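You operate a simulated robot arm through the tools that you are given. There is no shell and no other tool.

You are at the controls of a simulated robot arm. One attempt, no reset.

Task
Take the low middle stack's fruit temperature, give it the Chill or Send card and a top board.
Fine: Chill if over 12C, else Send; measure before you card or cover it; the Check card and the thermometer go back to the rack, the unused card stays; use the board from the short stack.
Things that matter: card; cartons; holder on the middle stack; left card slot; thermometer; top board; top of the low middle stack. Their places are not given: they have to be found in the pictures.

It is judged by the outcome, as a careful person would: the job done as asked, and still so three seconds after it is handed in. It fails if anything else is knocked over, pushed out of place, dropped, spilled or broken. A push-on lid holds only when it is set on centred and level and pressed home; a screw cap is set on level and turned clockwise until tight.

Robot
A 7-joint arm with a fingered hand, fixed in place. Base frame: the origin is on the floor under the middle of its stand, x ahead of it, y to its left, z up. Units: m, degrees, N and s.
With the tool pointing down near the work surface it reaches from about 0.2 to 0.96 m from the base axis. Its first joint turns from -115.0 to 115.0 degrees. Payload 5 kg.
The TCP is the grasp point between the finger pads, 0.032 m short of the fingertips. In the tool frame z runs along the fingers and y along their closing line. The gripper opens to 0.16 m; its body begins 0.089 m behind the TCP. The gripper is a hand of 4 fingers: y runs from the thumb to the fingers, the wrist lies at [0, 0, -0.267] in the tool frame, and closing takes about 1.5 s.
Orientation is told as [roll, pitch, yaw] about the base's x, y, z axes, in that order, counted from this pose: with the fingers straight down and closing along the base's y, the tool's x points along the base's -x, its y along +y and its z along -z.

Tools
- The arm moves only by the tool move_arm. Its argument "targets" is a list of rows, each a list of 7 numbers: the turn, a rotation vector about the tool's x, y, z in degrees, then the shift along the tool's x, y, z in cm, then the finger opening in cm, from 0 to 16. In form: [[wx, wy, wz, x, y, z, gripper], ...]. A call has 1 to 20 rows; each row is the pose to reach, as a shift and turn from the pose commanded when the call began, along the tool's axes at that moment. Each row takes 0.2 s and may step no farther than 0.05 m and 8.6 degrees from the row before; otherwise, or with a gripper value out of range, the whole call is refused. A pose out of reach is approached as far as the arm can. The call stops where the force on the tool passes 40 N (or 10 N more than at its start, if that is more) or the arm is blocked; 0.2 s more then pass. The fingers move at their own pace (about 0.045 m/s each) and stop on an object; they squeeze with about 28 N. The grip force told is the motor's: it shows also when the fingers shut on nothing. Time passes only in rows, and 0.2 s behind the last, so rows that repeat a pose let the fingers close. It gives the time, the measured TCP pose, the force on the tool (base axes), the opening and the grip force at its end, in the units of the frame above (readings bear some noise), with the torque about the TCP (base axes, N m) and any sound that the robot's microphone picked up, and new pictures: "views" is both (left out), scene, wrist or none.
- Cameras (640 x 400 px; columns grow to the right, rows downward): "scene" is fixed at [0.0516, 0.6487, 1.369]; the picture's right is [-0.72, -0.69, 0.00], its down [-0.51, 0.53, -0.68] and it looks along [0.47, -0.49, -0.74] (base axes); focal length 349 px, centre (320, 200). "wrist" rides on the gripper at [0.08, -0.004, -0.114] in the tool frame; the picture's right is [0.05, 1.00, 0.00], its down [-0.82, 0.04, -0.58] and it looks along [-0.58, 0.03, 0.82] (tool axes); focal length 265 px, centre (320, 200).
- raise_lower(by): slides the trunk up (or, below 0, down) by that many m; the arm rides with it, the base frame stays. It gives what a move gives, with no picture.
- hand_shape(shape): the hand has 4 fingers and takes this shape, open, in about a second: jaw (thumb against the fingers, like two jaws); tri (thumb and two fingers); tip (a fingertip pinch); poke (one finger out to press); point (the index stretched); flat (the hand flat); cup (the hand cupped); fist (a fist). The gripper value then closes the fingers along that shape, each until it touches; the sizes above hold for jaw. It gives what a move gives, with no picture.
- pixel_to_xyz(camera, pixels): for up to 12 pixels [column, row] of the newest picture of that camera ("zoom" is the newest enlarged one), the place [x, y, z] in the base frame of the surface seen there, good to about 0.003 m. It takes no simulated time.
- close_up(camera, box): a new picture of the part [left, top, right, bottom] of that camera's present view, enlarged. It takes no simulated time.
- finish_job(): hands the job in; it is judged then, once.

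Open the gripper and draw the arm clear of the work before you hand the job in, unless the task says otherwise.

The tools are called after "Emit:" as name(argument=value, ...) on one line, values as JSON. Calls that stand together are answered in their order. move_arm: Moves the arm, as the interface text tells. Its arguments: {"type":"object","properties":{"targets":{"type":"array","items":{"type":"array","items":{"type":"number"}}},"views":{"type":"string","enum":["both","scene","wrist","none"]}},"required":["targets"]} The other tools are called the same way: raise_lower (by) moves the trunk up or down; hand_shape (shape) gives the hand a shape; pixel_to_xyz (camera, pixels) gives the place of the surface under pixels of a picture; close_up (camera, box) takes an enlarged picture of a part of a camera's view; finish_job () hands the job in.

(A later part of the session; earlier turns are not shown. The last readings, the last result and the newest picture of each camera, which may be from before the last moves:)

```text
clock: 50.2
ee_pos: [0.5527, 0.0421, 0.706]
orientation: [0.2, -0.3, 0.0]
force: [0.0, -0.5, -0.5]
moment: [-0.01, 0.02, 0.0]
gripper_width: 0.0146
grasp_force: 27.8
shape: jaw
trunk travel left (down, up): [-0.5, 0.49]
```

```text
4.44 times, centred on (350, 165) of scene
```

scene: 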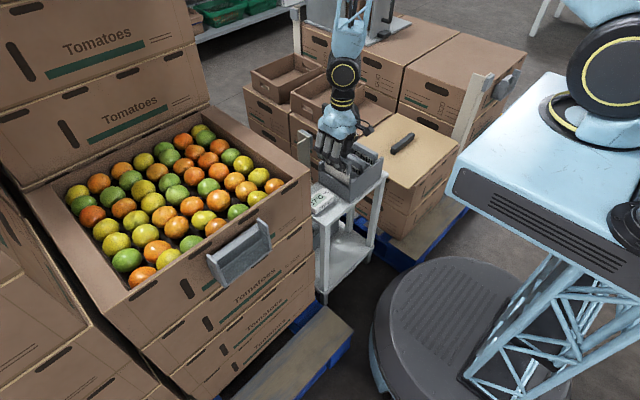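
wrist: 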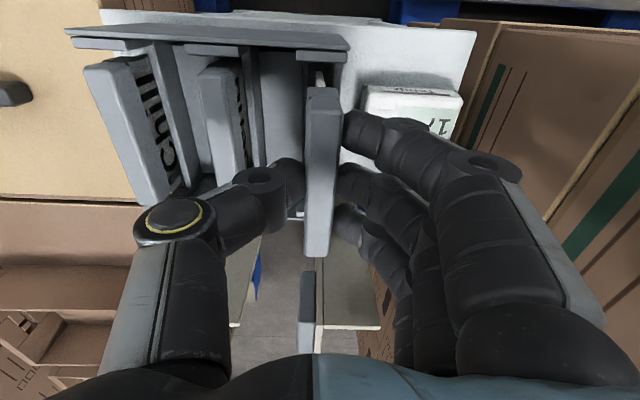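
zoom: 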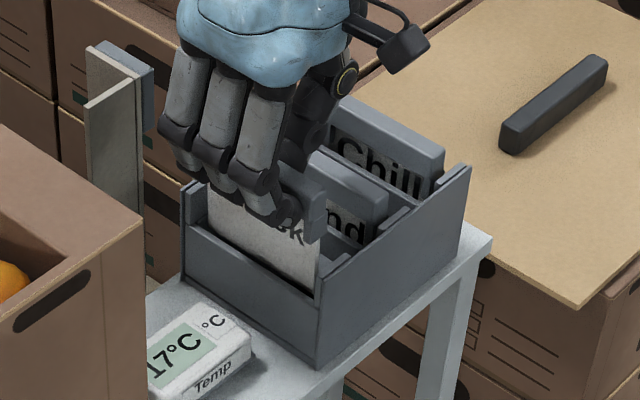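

The card is entering the slot between front wall and divider. I continue down in smaller steps.

Emit:
move_arm(targets=[[0, 0, 0, 0, -0.1, 1, 0.5], [0, 0, 0, 0, -0.1, 2, 0.5], [0, 0, 0, 0, -0.1, 2.7, 0.5], [0, 0, 0, 0, -0.1, 3.2, 0.5], [0, 0, 0, 0, -0.1, 3.5, 0.5]])

Emit:
close_up(camera="wrist", box=[180, 40, 400, 240])

Emit:
close_up(camera="scene", box=[300, 120, 400, 210])

```text
clock: 51.4
ee_pos: [0.5537, 0.0394, 0.6725]
orientation: [0.2, -0.2, -0.1]
force: [0.4, 0.4, 0.2]
moment: [0.01, 0.05, -0.01]
gripper_width: 0.0144
grasp_force: 27.8
shape: jaw
trunk travel left (down, up): [-0.5, 0.49]
```

scene: 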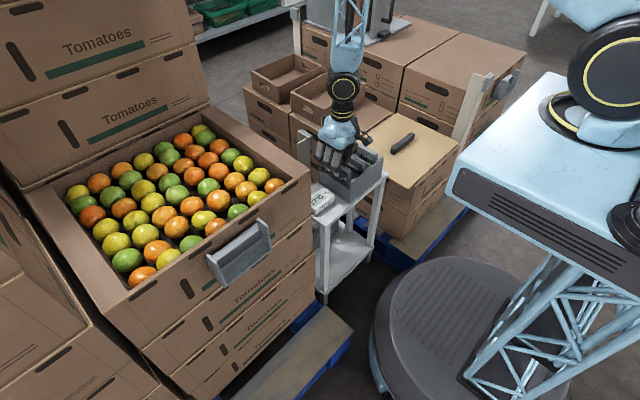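
wrist: 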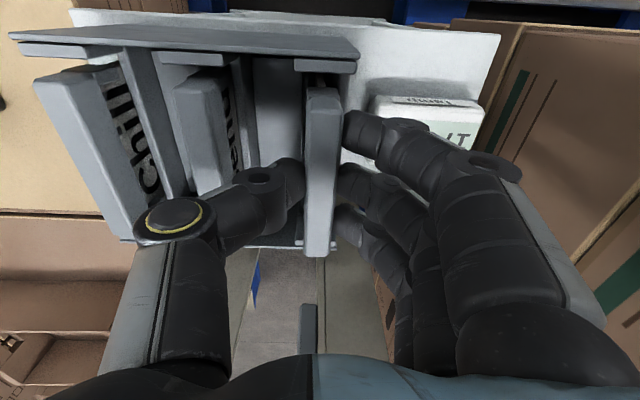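

```text
2.00 times, centred on (290, 140) of wrist
```

zoom: 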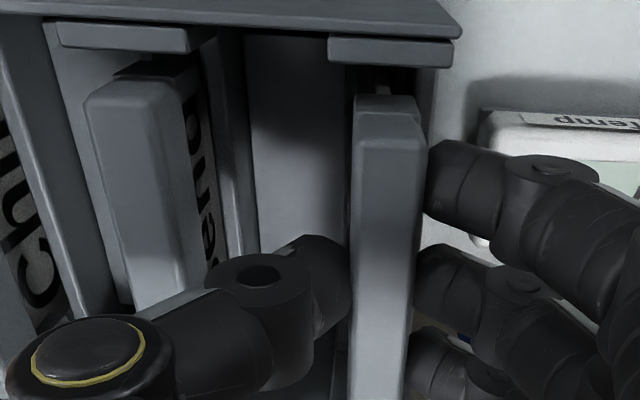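

```text
4.44 times, centred on (350, 165) of scene
```

zoom: 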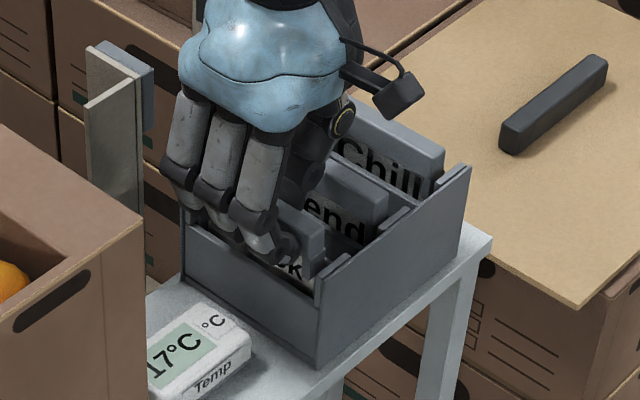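

Seated nearly: z 0.6725 vs expected 0.664. I continue with fine steps until light contact.

Emit:
move_arm(targets=[[0, 0, 0, 0, 0, 0.2, 0.5], [0, 0, 0, 0, 0, 0.4, 0.5], [0, 0, 0, 0, 0, 0.5, 0.5], [0, 0, 0, 0, 0, 0.5, 0.5]], views="none")

```text
clock: 52.4
ee_pos: [0.5531, 0.0406, 0.6673]
orientation: [0.2, -0.4, 0.0]
force: [0.2, -0.8, -1.0]
moment: [0.01, 0.0, 0.02]
gripper_width: 0.0146
grasp_force: 27.8
shape: jaw
trunk travel left (down, up): [-0.5, 0.49]
```

Emit:
move_arm(targets=[[0, 0, 0, 0, 0, 0.15, 0.5], [0, 0, 0, 0, 0, 0.3, 0.5], [0, 0, 0, 0, 0, 0.3, 0.5]], views="wrist")

Emit:
close_up(camera="wrist", box=[180, 40, 400, 240])

```text
clock: 53.2
ee_pos: [0.5517, 0.0403, 0.6626]
orientation: [0.2, -0.3, 0.0]
force: [0.3, 0.3, -0.2]
moment: [-0.01, -0.02, 0.03]
gripper_width: 0.0147
grasp_force: 27.4
shape: jaw
trunk travel left (down, up): [-0.5, 0.49]
```

wrist: 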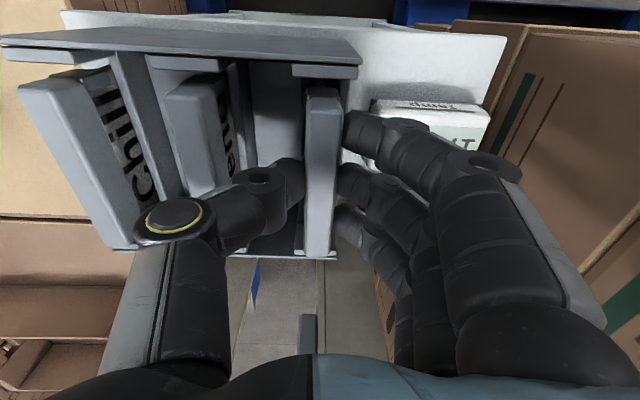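

```text
2.00 times, centred on (290, 140) of wrist
```

zoom: 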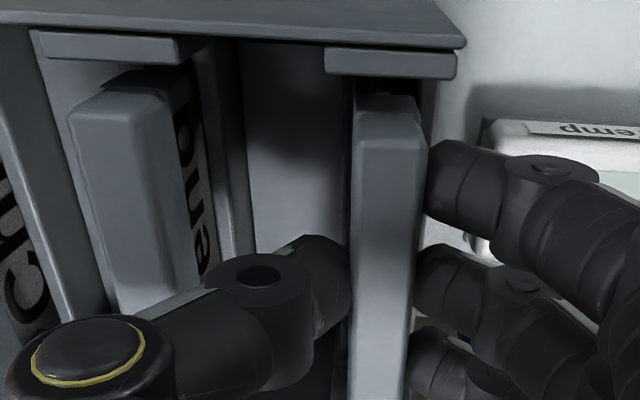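

Emit:
pixel_to_xyz(camera="wrist", pixels=[[322, 110], [322, 140], [320, 200], [318, 245], [190, 100], [195, 130], [200, 160], [55, 110], [322, 90], [300, 245], [335, 110], [310, 110]])

```text
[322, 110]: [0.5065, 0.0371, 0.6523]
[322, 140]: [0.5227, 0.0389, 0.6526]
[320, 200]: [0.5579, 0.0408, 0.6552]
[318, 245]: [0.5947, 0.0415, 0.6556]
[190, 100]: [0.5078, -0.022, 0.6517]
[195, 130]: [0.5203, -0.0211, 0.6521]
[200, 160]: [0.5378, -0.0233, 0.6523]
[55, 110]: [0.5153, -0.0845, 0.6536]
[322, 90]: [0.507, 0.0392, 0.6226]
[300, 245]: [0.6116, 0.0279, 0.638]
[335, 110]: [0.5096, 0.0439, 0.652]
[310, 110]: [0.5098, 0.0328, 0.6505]
```

The Check card's top (z≈0.654) is level with the Send card (0.652), so it's within 1–2 mm of seating. I lower 2 mm more and check force.

Emit:
move_arm(targets=[[0, 0, 0, 0, 0, 0.1, 0.5], [0, 0, 0, 0, 0, 0.2, 0.5], [0, 0, 0, 0, 0, 0.2, 0.5]], views="none")

```text
clock: 54.0
ee_pos: [0.5515, 0.0399, 0.662]
orientation: [0.2, -0.3, 0.1]
force: [-0.9, -0.3, 2.5]
moment: [-0.02, 0.07, -0.04]
gripper_width: 0.0146
grasp_force: 27.8
shape: jaw
trunk travel left (down, up): [-0.5, 0.49]
```

Light contact (2.5 N): seated. I release by opening to 2.8 cm only, to avoid pushing the Send card.

Emit:
move_arm(targets=[[0, 0, 0, 0, 0, 0, 1.6], [0, 0, 0, 0, 0, 0, 2], [0, 0, 0, 0, 0, 0, 2.4], [0, 0, 0, 0, 0, 0, 2.8], [0, 0, 0, 0, 0, 0, 2.8], [0, 0, 0, 0, 0, 0, 2.8]], views="wrist")

Emit:
close_up(camera="wrist", box=[180, 40, 400, 240])

```text
clock: 55.4
ee_pos: [0.5521, 0.0409, 0.6612]
orientation: [0.1, -0.4, 0.0]
force: [0.0, 1.0, 0.0]
moment: [0.01, -0.02, -0.02]
gripper_width: 0.0274
grasp_force: 0.1
shape: jaw
trunk travel left (down, up): [-0.5, 0.49]
```

wrist: 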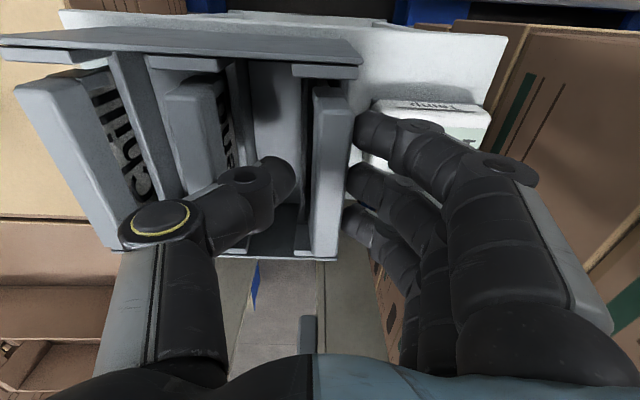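

```text
2.00 times, centred on (290, 140) of wrist
```

zoom: 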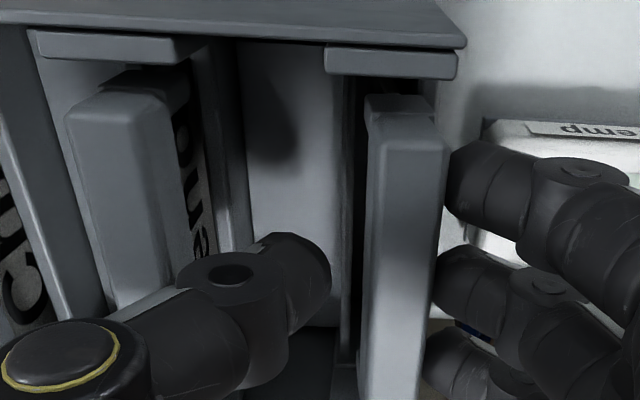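

The card leans slightly toward the fingers. I shift the hand 4 mm to +y to free it from the fingers, then rise straight up.

Emit:
move_arm(targets=[[0, 0, 0, 0, 0.2, 0, 2.8], [0, 0, 0, 0, 0.4, 0, 2.8], [0, 0, 0, 0, 0.4, -0.5, 2.8], [0, 0, 0, 0, 0.4, -1.5, 2.8], [0, 0, 0, 0, 0.4, -3, 2.8], [0, 0, 0, 0, 0.4, -6, 2.8], [0, 0, 0, 0, 0.4, -10, 2.8], [0, 0, 0, 0, 0.4, -14, 2.8]])

Emit:
close_up(camera="scene", box=[300, 120, 400, 210])

Emit:
close_up(camera="wrist", box=[180, 0, 440, 180])

```text
clock: 57.2
ee_pos: [0.5487, 0.0441, 0.8034]
orientation: [0.2, -0.3, -0.1]
force: [-0.7, 0.1, 0.4]
moment: [0.01, -0.01, 0.01]
gripper_width: 0.0275
grasp_force: 0.0
shape: jaw
trunk travel left (down, up): [-0.5, 0.49]
```

scene: 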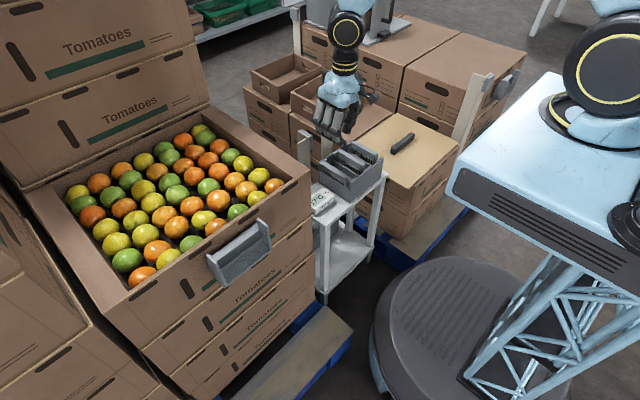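
wrist: 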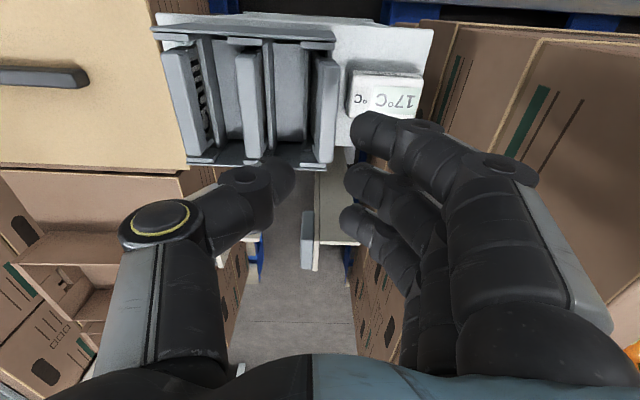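

```text
4.44 times, centred on (350, 165) of scene
```

zoom: 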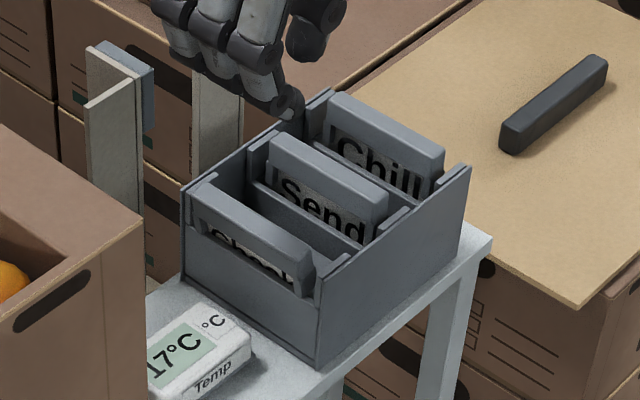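

```text
2.22 times, centred on (310, 90) of wrist
```

zoom: 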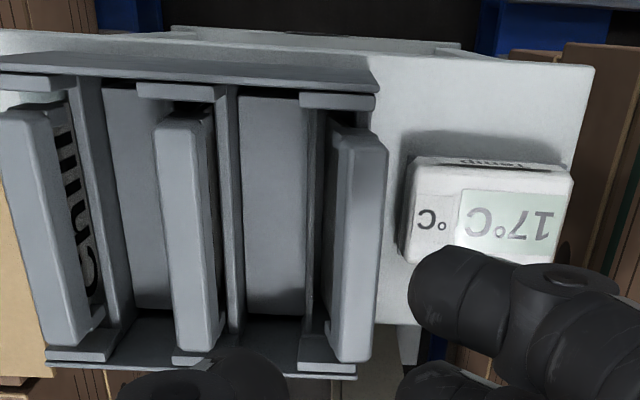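

The Check card is in the left slot but leans forward a little. I measure how far compared with the others.

Emit:
pixel_to_xyz(camera="wrist", pixels=[[326, 100], [322, 100], [331, 100], [322, 130], [327, 145], [334, 100], [332, 140], [318, 120], [245, 100], [250, 100], [180, 100], [255, 100]])

Emit:
pixel_to_xyz(camera="scene", pixels=[[330, 167], [340, 174], [350, 179], [328, 171], [338, 178], [347, 184], [332, 163], [342, 169], [343, 182], [327, 175], [338, 183], [352, 186]])

Emit:
close_up(camera="scene", box=[318, 140, 378, 200])

```text
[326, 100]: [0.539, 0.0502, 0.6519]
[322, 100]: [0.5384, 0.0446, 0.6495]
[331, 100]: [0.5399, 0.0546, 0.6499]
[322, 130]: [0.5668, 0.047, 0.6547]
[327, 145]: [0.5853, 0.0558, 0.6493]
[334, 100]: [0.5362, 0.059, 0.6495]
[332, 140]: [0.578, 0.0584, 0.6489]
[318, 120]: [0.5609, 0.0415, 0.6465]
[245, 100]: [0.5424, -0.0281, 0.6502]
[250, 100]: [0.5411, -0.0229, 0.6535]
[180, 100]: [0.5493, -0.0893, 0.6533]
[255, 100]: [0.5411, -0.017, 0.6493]
```

```text
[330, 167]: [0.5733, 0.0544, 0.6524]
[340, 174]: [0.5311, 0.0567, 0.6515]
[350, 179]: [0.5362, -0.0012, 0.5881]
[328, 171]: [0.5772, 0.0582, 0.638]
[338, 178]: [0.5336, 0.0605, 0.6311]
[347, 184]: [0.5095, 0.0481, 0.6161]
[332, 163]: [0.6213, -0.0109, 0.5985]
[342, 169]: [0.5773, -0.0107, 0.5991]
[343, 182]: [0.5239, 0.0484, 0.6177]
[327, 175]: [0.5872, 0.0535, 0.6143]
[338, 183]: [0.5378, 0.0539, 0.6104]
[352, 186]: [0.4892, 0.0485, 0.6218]
```

```text
6.67 times, centred on (348, 170) of scene
```

zoom: 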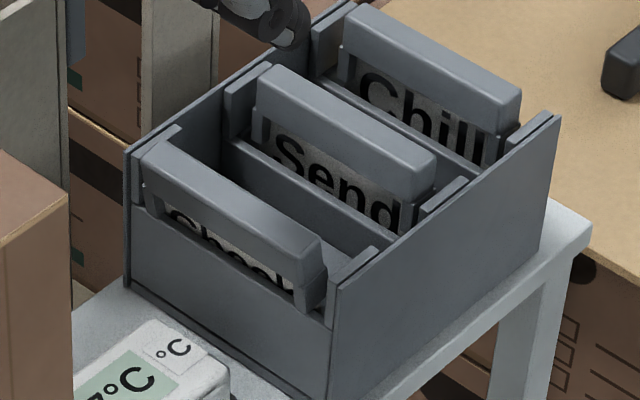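

Emit:
close_up(camera="scene", box=[322, 158, 362, 192])

Emit:
pixel_to_xyz(camera="zoom", pixels=[[150, 120], [200, 150], [250, 175], [145, 165], [200, 190], [250, 220], [200, 240], [330, 260], [335, 300], [330, 230], [160, 210], [120, 200]])

```text
11.76 times, centred on (342, 175) of scene
```

zoom: 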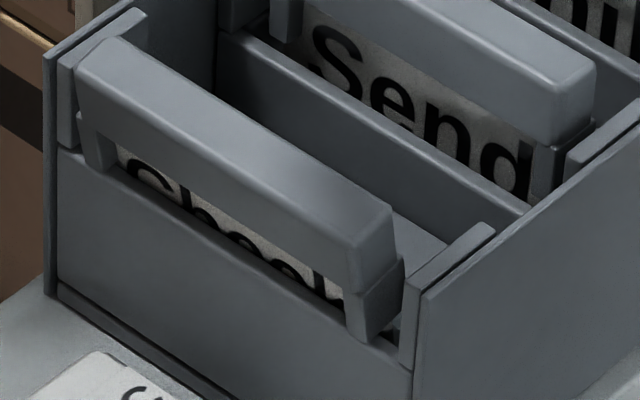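

```text
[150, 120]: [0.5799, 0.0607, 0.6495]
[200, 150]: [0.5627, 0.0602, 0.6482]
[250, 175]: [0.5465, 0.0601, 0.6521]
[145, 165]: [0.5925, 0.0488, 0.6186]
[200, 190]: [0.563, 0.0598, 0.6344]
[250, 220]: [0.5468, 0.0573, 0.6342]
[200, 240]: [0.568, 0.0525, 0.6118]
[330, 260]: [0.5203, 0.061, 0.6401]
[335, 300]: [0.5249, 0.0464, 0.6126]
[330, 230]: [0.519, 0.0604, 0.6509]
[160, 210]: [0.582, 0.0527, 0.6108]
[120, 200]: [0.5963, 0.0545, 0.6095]
```

The card leans about 7–9° forward against the front wall. To be tidy I'll regrip it and set it nearer upright: first move down just above it with a 3.4 cm opening.

Emit:
move_arm(targets=[[0, 0, 0, 0, 0.2, 3, 3.4], [0, 0, 0, 0, 0.4, 6, 3.4], [0, 0, 0, 0, 0.4, 8.5, 3.4], [0, 0, 0, 0, 0.4, 10, 3.4], [0, 0, 0, 0, 0.4, 10, 3.4]], views="wrist")

Emit:
close_up(camera="wrist", box=[180, 40, 400, 240])

```text
clock: 58.4
ee_pos: [0.5527, 0.0487, 0.7042]
orientation: [0.2, -0.3, 0.0]
force: [0.5, 0.8, 0.1]
moment: [-0.01, -0.03, 0.0]
gripper_width: 0.0332
grasp_force: 0.0
shape: jaw
trunk travel left (down, up): [-0.5, 0.49]
```

wrist: 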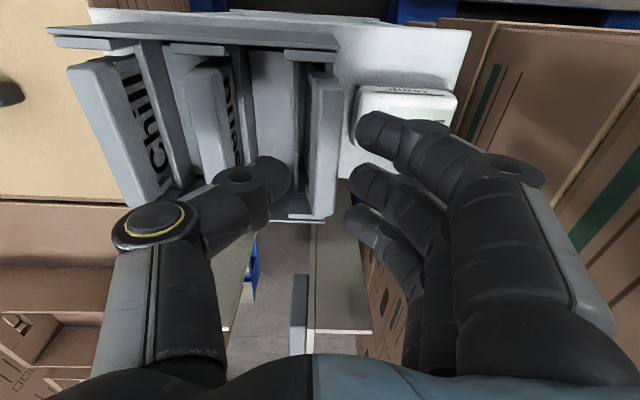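

```text
2.00 times, centred on (290, 140) of wrist
```

zoom: 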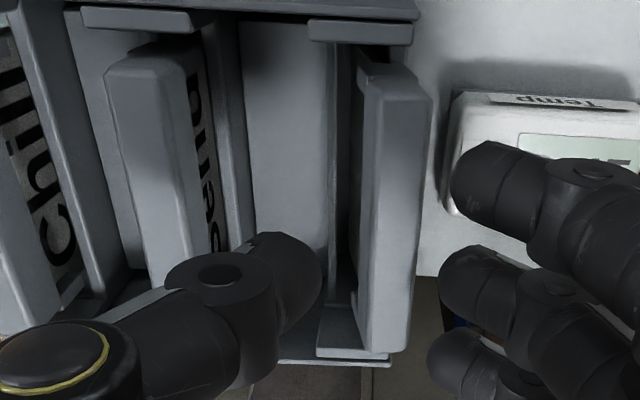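

The card sits between thumb and fingers. I descend 4 cm around it and close gently.

Emit:
move_arm(targets=[[0, 0, 0, 0, 0, 1, 3.4], [0, 0, 0, 0, 0, 2, 3.4], [0, 0, 0, 0, 0, 3, 3.4], [0, 0, 0, 0, 0, 3.8, 3.4], [0, 0, 0, 0, 0, 4.0, 3.4]], views="wrist")

Emit:
close_up(camera="wrist", box=[180, 40, 400, 240])

```text
clock: 59.6
ee_pos: [0.5516, 0.0474, 0.6625]
orientation: [0.3, -0.3, 0.1]
force: [0.8, 0.6, 1.1]
moment: [0.0, -0.02, -0.08]
gripper_width: 0.0335
grasp_force: 0.0
shape: jaw
trunk travel left (down, up): [-0.5, 0.49]
```

wrist: 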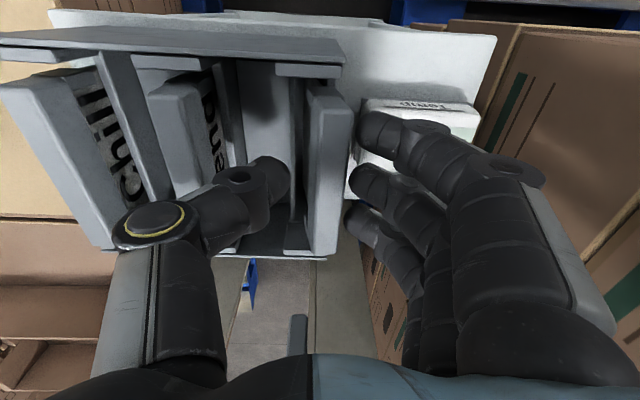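

```text
2.00 times, centred on (290, 140) of wrist
```

zoom: 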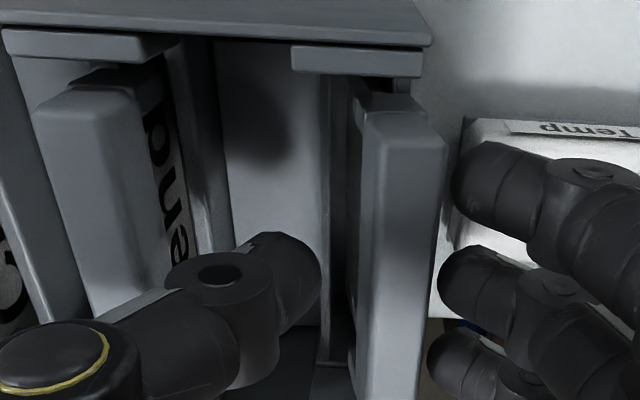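

Emit:
move_arm(targets=[[0, 0, 0, 0, 0, 0, 2.6], [0, 0, 0, 0, 0, 0, 2], [0, 0, 0, 0, 0, 0, 1.4], [0, 0, 0, 0, 0, 0, 1], [0, 0, 0, 0, 0, 0, 1], [0, 0, 0, 0, 0, 0, 1]], views="wrist")

Emit:
close_up(camera="wrist", box=[180, 40, 400, 240])

Emit:
close_up(camera="scene", box=[318, 140, 378, 200])

```text
clock: 61.0
ee_pos: [0.5521, 0.0474, 0.6642]
orientation: [0.2, -0.3, -0.1]
force: [-0.6, 0.1, 0.1]
moment: [0.0, -0.01, -0.01]
gripper_width: 0.013
grasp_force: 28.0
shape: jaw
trunk travel left (down, up): [-0.5, 0.49]
```

wrist: 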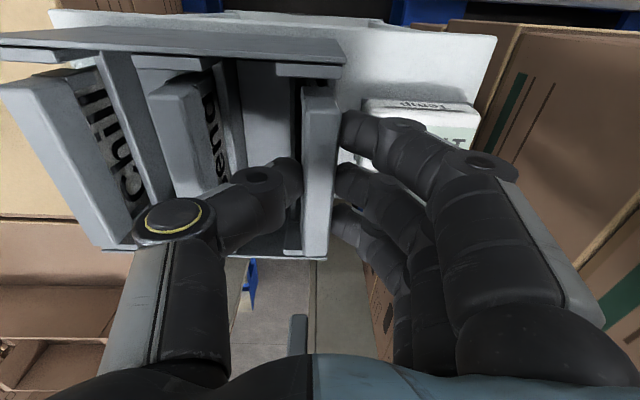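

```text
2.00 times, centred on (290, 140) of wrist
```

zoom: 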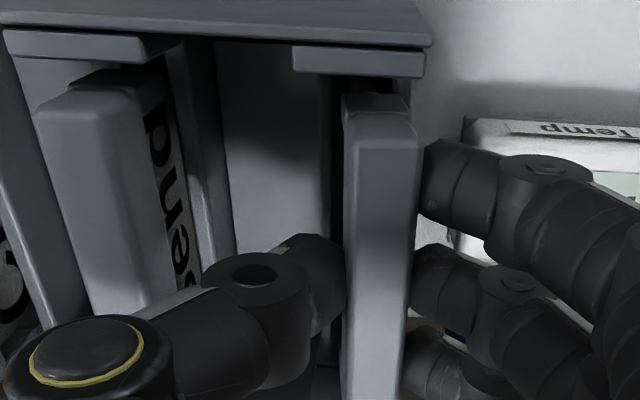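

```text
6.67 times, centred on (348, 170) of scene
```

zoom: 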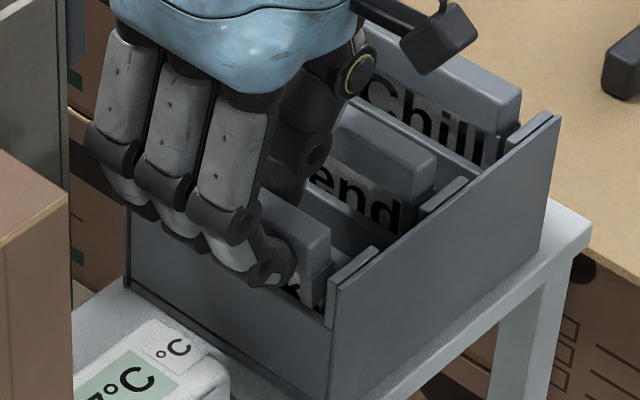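

The card is upright again in the grip. I release it slowly in small opening steps.

Emit:
move_arm(targets=[[0, 0, 0, 0, 0, 0, 1.4], [0, 0, 0, 0, 0, 0, 1.6], [0, 0, 0, 0, 0, 0, 1.8], [0, 0, 0, 0, 0, 0, 2.0], [0, 0, 0, 0, 0, 0, 2.4], [0, 0, 0, 0, 0, 0, 2.8], [0, 0, 0, 0, 0, 0, 3.2], [0, 0, 0, 0, 0, 0, 3.2]], views="wrist")

Emit:
close_up(camera="wrist", box=[180, 40, 400, 240])

Emit:
close_up(camera="scene", box=[318, 140, 378, 200])

```text
clock: 62.8
ee_pos: [0.5521, 0.0474, 0.663]
orientation: [0.2, -0.3, 0.1]
force: [0.9, -0.5, 0.3]
moment: [-0.01, -0.01, -0.02]
gripper_width: 0.0316
grasp_force: 0.0
shape: jaw
trunk travel left (down, up): [-0.5, 0.49]
```

wrist: 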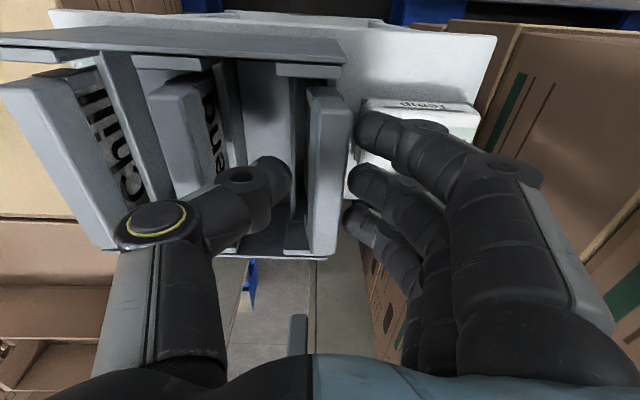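

```text
2.00 times, centred on (290, 140) of wrist
```

zoom: 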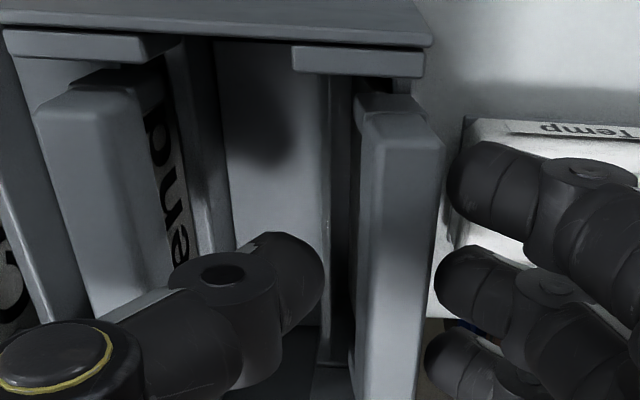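

```text
6.67 times, centred on (348, 170) of scene
```

zoom: 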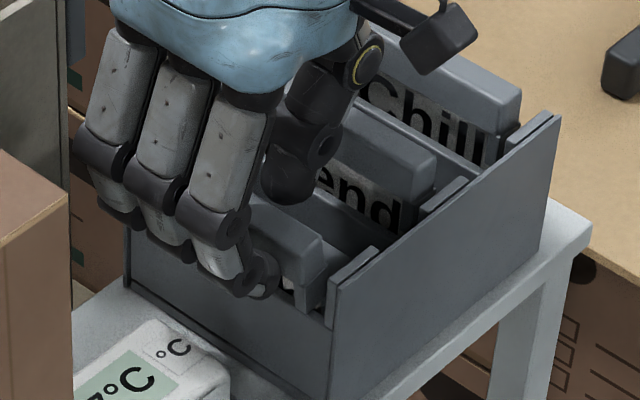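

The card settles into the same slight forward lean against the slot's front wall – that's its natural stable rest. I shift 4 mm to +y to clear it and rise.

Emit:
move_arm(targets=[[0, 0, 0, 0, 0.2, 0, 3.2], [0, 0, 0, 0, 0.4, 0, 3.2], [0, 0, 0, 0, 0.4, -0.5, 3.2], [0, 0, 0, 0, 0.4, -1.5, 3.2], [0, 0, 0, 0, 0.4, -3, 3.2], [0, 0, 0, 0, 0.4, -6, 3.2], [0, 0, 0, 0, 0.4, -9, 3.2], [0, 0, 0, 0, 0.4, -11, 3.2]], views="both")

Emit:
close_up(camera="scene", box=[310, 130, 390, 200])

```text
clock: 64.6
ee_pos: [0.5539, 0.0506, 0.7712]
orientation: [0.2, -0.2, 0.0]
force: [-0.9, 0.7, 0.8]
moment: [-0.01, 0.01, 0.02]
gripper_width: 0.0315
grasp_force: 0.1
shape: jaw
trunk travel left (down, up): [-0.5, 0.49]
```

scene: 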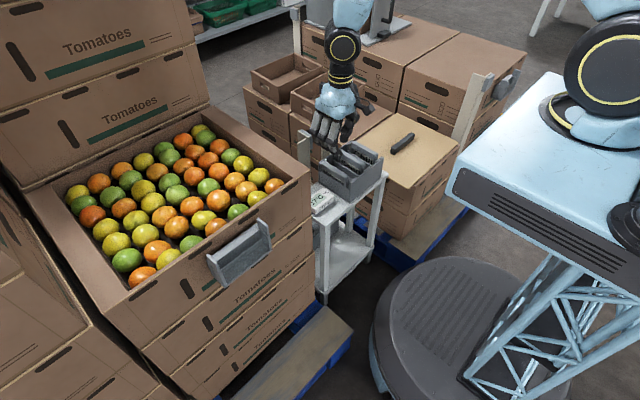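
wrist: 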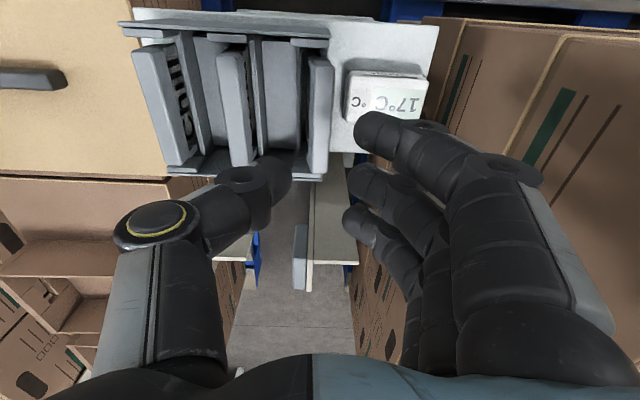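

```text
5.71 times, centred on (350, 165) of scene
```

zoom: 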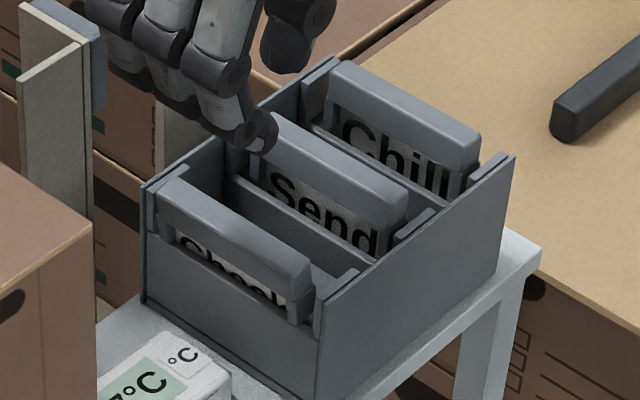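

Check is in the left slot, thermometer beside it. Now I go for the Chill card (handle centre y≈-0.090, x≈0.554): move over it at safe height with a 3.2 cm opening.

Emit:
move_arm(targets=[[0, 0, 0, 0, -3.5, 0, 3.2], [0, 0, 0, 0, -7, 0, 3.2], [0, 0, 0, 0, -10.5, 0, 3.2], [0, 0, 0, 0, -13.5, 0, 3.2], [0, 0, 0, 0, -14.1, 0, 3.2], [0, 0, 0, 0, -14.1, 2, 3.2], [0, 0, 0, 0, -14.1, 4, 3.2], [0, 0, 0, 0, -14.1, 6, 3.2], [0, 0, 0, 0, -14.1, 6, 3.2]])

Emit:
close_up(camera="wrist", box=[200, 40, 420, 240])

Emit:
pixel_to_xyz(camera="wrist", pixels=[[320, 110], [320, 130], [318, 150], [318, 180], [312, 110], [330, 110], [290, 180], [350, 180], [345, 130]])

```text
clock: 66.6
ee_pos: [0.5518, -0.0909, 0.7138]
orientation: [0.2, -0.3, 0.0]
force: [0.1, 0.2, 0.1]
moment: [0.01, 0.01, 0.0]
gripper_width: 0.0317
grasp_force: 0.0
shape: jaw
trunk travel left (down, up): [-0.5, 0.49]
```

scene: 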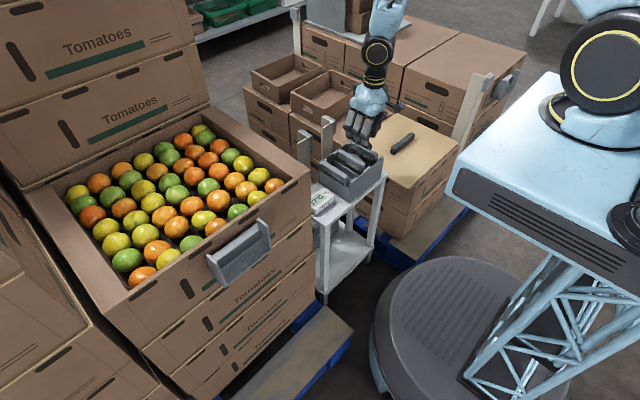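
wrist: 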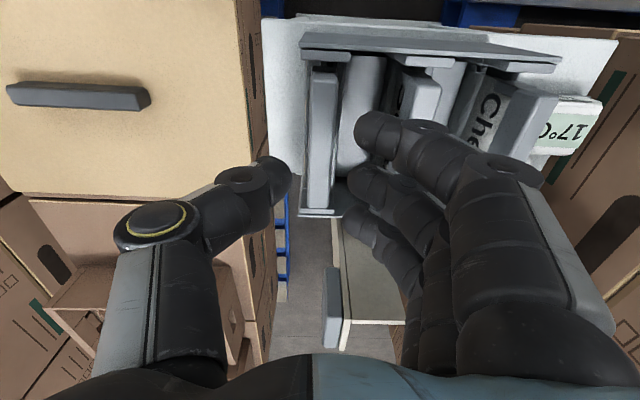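

```text
2.00 times, centred on (310, 140) of wrist
```

zoom: 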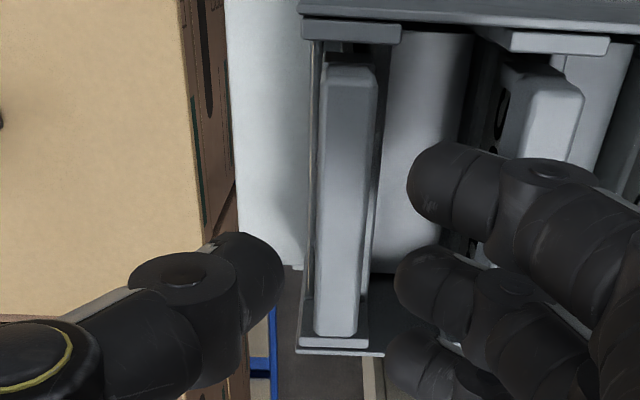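

```text
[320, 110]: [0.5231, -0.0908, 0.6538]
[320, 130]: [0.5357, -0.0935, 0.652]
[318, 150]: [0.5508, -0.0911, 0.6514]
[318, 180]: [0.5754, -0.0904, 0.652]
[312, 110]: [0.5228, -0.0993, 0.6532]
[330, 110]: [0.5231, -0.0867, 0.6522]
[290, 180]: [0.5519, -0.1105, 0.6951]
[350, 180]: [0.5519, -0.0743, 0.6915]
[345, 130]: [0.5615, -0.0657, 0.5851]
```

The thumb and fingers straddle Chill symmetrically (thumb y≈-0.110, fingers y≈-0.074, handle centre ≈-0.092). I step down 3 cm and check the clearance to Send.

Emit:
move_arm(targets=[[0, 0, 0, 0, 0, 1, 3.0], [0, 0, 0, 0, 0, 2, 3.0], [0, 0, 0, 0, 0, 3, 3.0], [0, 0, 0, 0, 0, 3, 3.0]])

Emit:
close_up(camera="wrist", box=[260, 40, 480, 240])

Emit:
close_up(camera="scene", box=[310, 110, 400, 190])

```text
clock: 67.6
ee_pos: [0.5522, -0.0898, 0.6815]
orientation: [0.2, -0.3, 0.0]
force: [0.2, 0.5, 0.7]
moment: [-0.02, 0.0, 0.0]
gripper_width: 0.0305
grasp_force: 0.1
shape: jaw
trunk travel left (down, up): [-0.5, 0.49]
```

scene: 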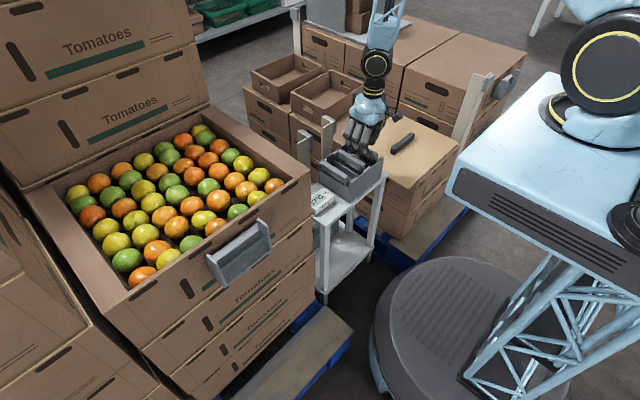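
wrist: 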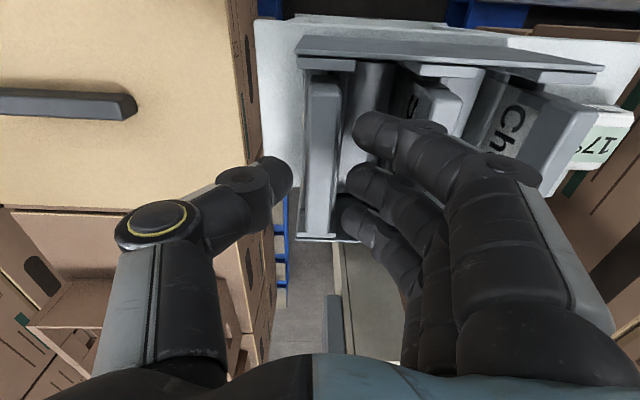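

```text
2.00 times, centred on (370, 140) of wrist
```

zoom: 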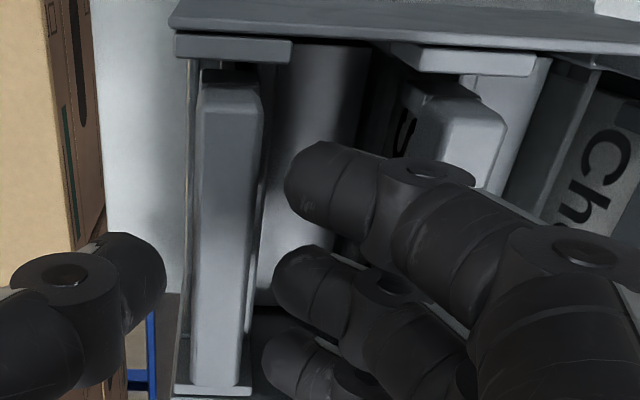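

```text
5.00 times, centred on (355, 150) of scene
```

zoom: 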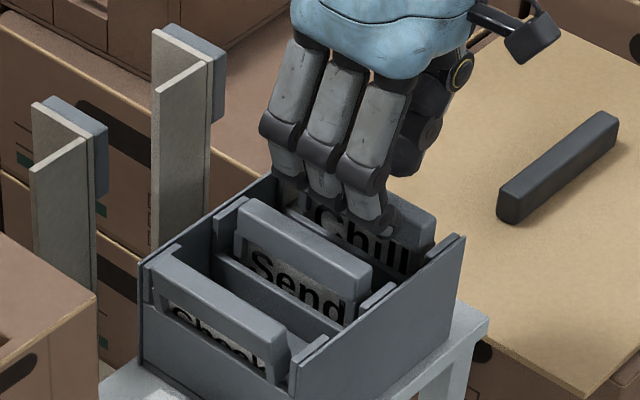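

Clear so far. I narrow to 2.4 cm and descend the last 1.7 cm slowly.

Emit:
move_arm(targets=[[0, 0, 0, 0, -0.1, 0, 2.4], [0, 0, 0, 0, -0.1, 0.5, 2.4], [0, 0, 0, 0, -0.1, 1.0, 2.4], [0, 0, 0, 0, -0.1, 1.4, 2.4], [0, 0, 0, 0, -0.1, 1.7, 2.4]], views="wrist")

Emit:
close_up(camera="wrist", box=[260, 40, 480, 240])

Emit:
close_up(camera="scene", box=[310, 110, 400, 190])

```text
clock: 68.8
ee_pos: [0.5525, -0.0902, 0.6636]
orientation: [0.3, -0.3, -0.1]
force: [-0.1, 0.6, -0.6]
moment: [-0.02, 0.04, 0.01]
gripper_width: 0.0246
grasp_force: 0.1
shape: jaw
trunk travel left (down, up): [-0.5, 0.49]
```

wrist: 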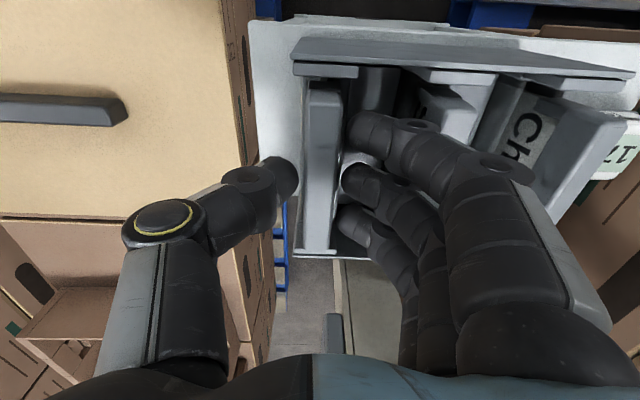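

```text
2.00 times, centred on (370, 140) of wrist
```

zoom: 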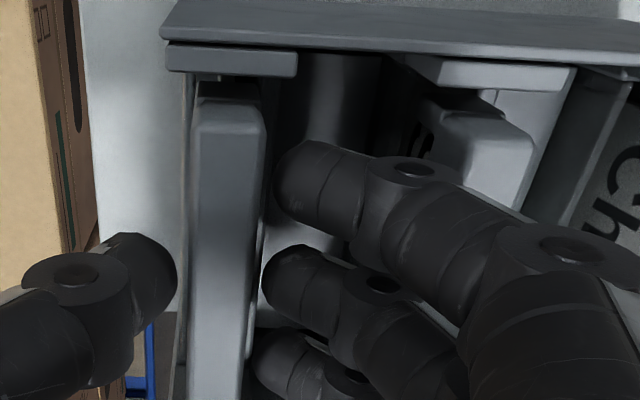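

```text
5.00 times, centred on (355, 150) of scene
```

zoom: 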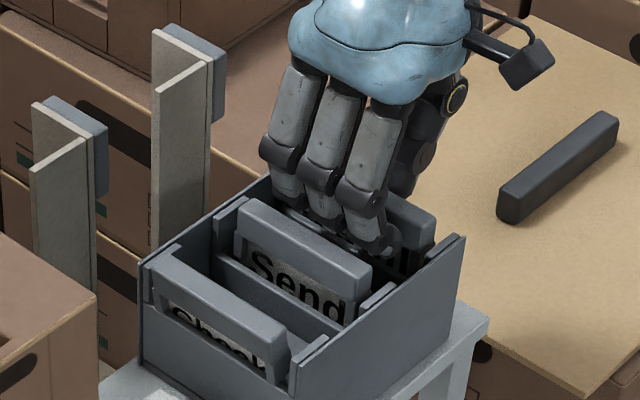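

No contact with Send. I close on the Chill card's handle.

Emit:
move_arm(targets=[[0, 0, 0, 0, 0, 0, 1.8], [0, 0, 0, 0, 0, 0, 1.2], [0, 0, 0, 0, 0, 0, 0.5], [0, 0, 0, 0, 0, 0, 0.5], [0, 0, 0, 0, 0, 0, 0.5]], views="wrist")

Emit:
close_up(camera="wrist", box=[260, 40, 480, 240])

```text
clock: 70.0
ee_pos: [0.5538, -0.0895, 0.6652]
orientation: [0.3, -0.3, -0.1]
force: [-0.4, -0.6, -0.3]
moment: [-0.02, 0.0, 0.0]
gripper_width: 0.0131
grasp_force: 27.9
shape: jaw
trunk travel left (down, up): [-0.5, 0.49]
```

wrist: 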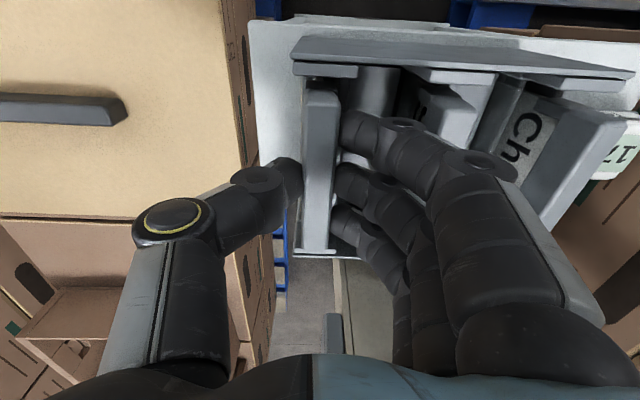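

```text
2.00 times, centred on (370, 140) of wrist
```

zoom: 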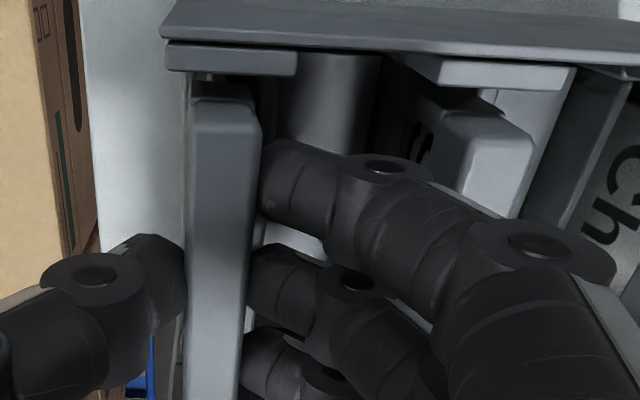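

Gripped at 1.3 cm. I lift it straight up out of the slot.

Emit:
move_arm(targets=[[0, 0, 0, 0, 0, -0.5, 0.5], [0, 0, 0, 0, 0, -1.5, 0.5], [0, 0, 0, 0, 0, -3, 0.5], [0, 0, 0, 0, 0, -5, 0.5], [0, 0, 0, 0, 0, -8, 0.5], [0, 0, 0, 0, 0, -11, 0.5], [0, 0, 0, 0, 0, -15, 0.5], [0, 0, 0, 0, 0, -19, 0.5], [0, 0, 0, 0, 0, -23, 0.5], [0, 0, 0, 0, 0, -27, 0.5], [0, 0, 0, 0, 0, -31, 0.5]])

Emit:
close_up(camera="wrist", box=[260, 60, 380, 270])

Emit:
close_up(camera="scene", box=[300, 20, 400, 200])

```text
clock: 72.4
ee_pos: [0.5504, -0.0893, 0.9757]
orientation: [0.1, -0.3, 0.0]
force: [-0.1, 0.4, 0.0]
moment: [0.0, 0.02, -0.01]
gripper_width: 0.0129
grasp_force: 28.2
shape: jaw
trunk travel left (down, up): [-0.5, 0.49]
```

scene: 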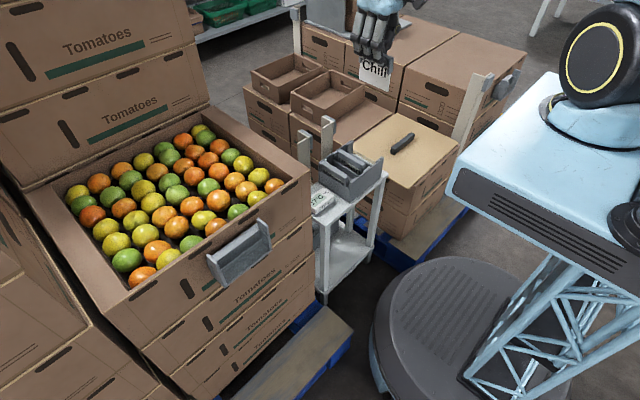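
wrist: 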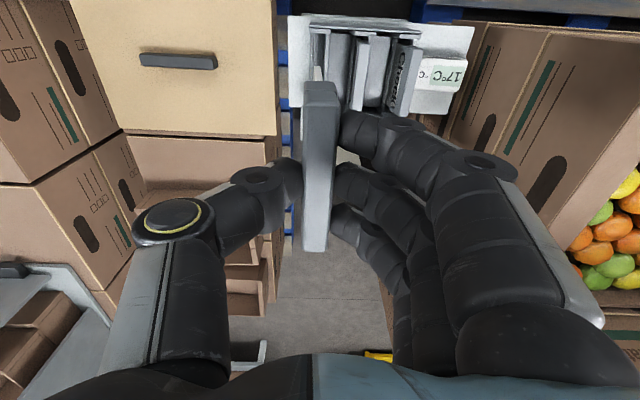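

```text
1.90 times, centred on (320, 165) of wrist
```

zoom: 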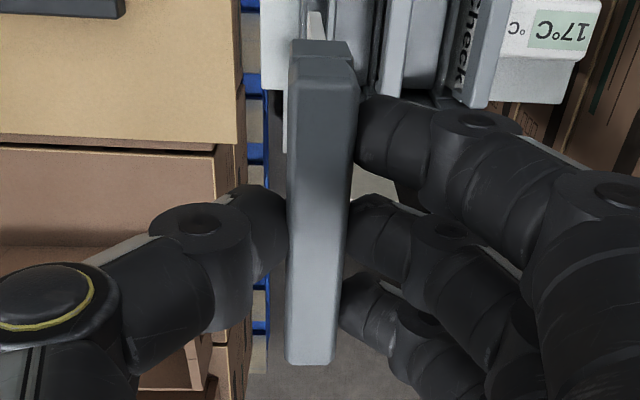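

```text
2.22 times, centred on (350, 110) of scene
```

zoom: 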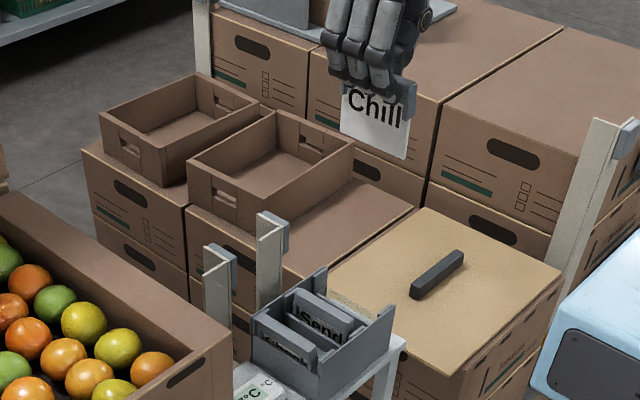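

The Chill card is held. I measure it (ends and plate) to know offsets and tilt, and measure the empty holder's groove geometry from the scene view.

Emit:
pixel_to_xyz(camera="wrist", pixels=[[320, 84], [320, 90], [322, 100], [320, 150], [318, 200], [316, 240], [316, 246], [316, 249], [308, 150], [334, 150], [318, 73], [317, 68]])

Emit:
close_up(camera="scene", box=[200, 212, 280, 292])

Emit:
pixel_to_xyz(camera="zoom", pixels=[[130, 215], [300, 110], [150, 225], [320, 130], [180, 215], [250, 170], [320, 130], [200, 240], [270, 200], [340, 160], [210, 270], [290, 225]])

```text
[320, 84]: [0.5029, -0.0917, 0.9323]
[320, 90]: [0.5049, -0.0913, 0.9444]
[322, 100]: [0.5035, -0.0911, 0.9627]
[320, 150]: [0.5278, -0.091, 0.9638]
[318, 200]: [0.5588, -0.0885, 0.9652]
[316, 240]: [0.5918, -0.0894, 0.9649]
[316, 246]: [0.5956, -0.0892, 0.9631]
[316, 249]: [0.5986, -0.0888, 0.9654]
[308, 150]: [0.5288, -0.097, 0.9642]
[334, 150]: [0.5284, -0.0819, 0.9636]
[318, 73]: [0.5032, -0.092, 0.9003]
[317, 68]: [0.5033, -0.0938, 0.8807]
```

```text
5.00 times, centred on (240, 252) of scene
```

zoom: 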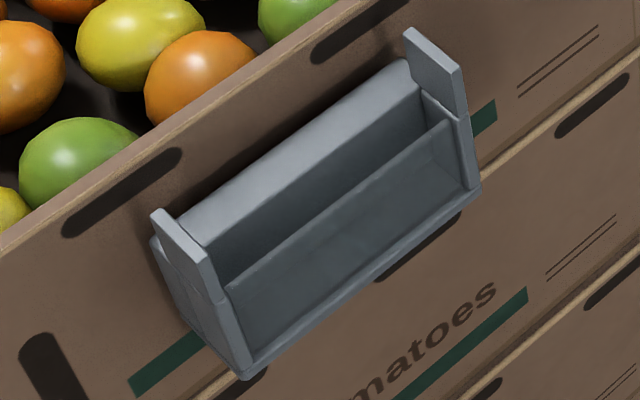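

```text
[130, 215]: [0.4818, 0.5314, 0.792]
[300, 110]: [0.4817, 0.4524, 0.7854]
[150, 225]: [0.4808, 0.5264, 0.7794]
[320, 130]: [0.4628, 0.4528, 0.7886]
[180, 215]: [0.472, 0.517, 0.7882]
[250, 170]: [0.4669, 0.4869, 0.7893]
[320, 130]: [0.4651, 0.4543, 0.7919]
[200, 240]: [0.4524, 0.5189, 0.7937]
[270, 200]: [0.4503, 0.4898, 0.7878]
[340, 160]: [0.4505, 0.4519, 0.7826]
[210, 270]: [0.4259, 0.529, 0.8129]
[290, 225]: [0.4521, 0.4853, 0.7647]
```

Emit:
pixel_to_xyz(camera="zoom", pixels=[[240, 285], [300, 240], [360, 197], [430, 143], [240, 300], [300, 265], [380, 210], [270, 330], [400, 250], [440, 190], [250, 355], [470, 185]])

Emit:
pixel_to_xyz(camera="zoom", pixels=[[163, 213], [180, 235], [210, 285], [412, 40], [440, 70], [460, 100], [195, 262], [430, 60], [225, 310], [458, 150], [235, 365], [445, 130]])

```text
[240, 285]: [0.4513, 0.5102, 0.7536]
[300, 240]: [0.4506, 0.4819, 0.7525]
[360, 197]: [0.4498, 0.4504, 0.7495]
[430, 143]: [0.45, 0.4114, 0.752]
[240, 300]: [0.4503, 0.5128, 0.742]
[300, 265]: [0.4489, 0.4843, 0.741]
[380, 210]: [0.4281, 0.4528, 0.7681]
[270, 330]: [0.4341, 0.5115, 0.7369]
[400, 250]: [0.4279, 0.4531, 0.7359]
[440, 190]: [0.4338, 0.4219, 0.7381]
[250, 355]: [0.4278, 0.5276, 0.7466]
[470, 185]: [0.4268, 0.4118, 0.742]
```

```text
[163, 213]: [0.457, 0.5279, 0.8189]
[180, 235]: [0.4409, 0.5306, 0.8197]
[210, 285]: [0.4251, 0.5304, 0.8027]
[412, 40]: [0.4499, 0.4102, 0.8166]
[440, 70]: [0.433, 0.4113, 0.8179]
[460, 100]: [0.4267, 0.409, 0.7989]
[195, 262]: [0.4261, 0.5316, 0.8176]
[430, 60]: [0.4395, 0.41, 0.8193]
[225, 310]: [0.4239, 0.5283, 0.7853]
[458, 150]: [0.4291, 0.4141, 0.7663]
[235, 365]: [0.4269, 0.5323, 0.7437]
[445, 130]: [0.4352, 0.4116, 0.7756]
```

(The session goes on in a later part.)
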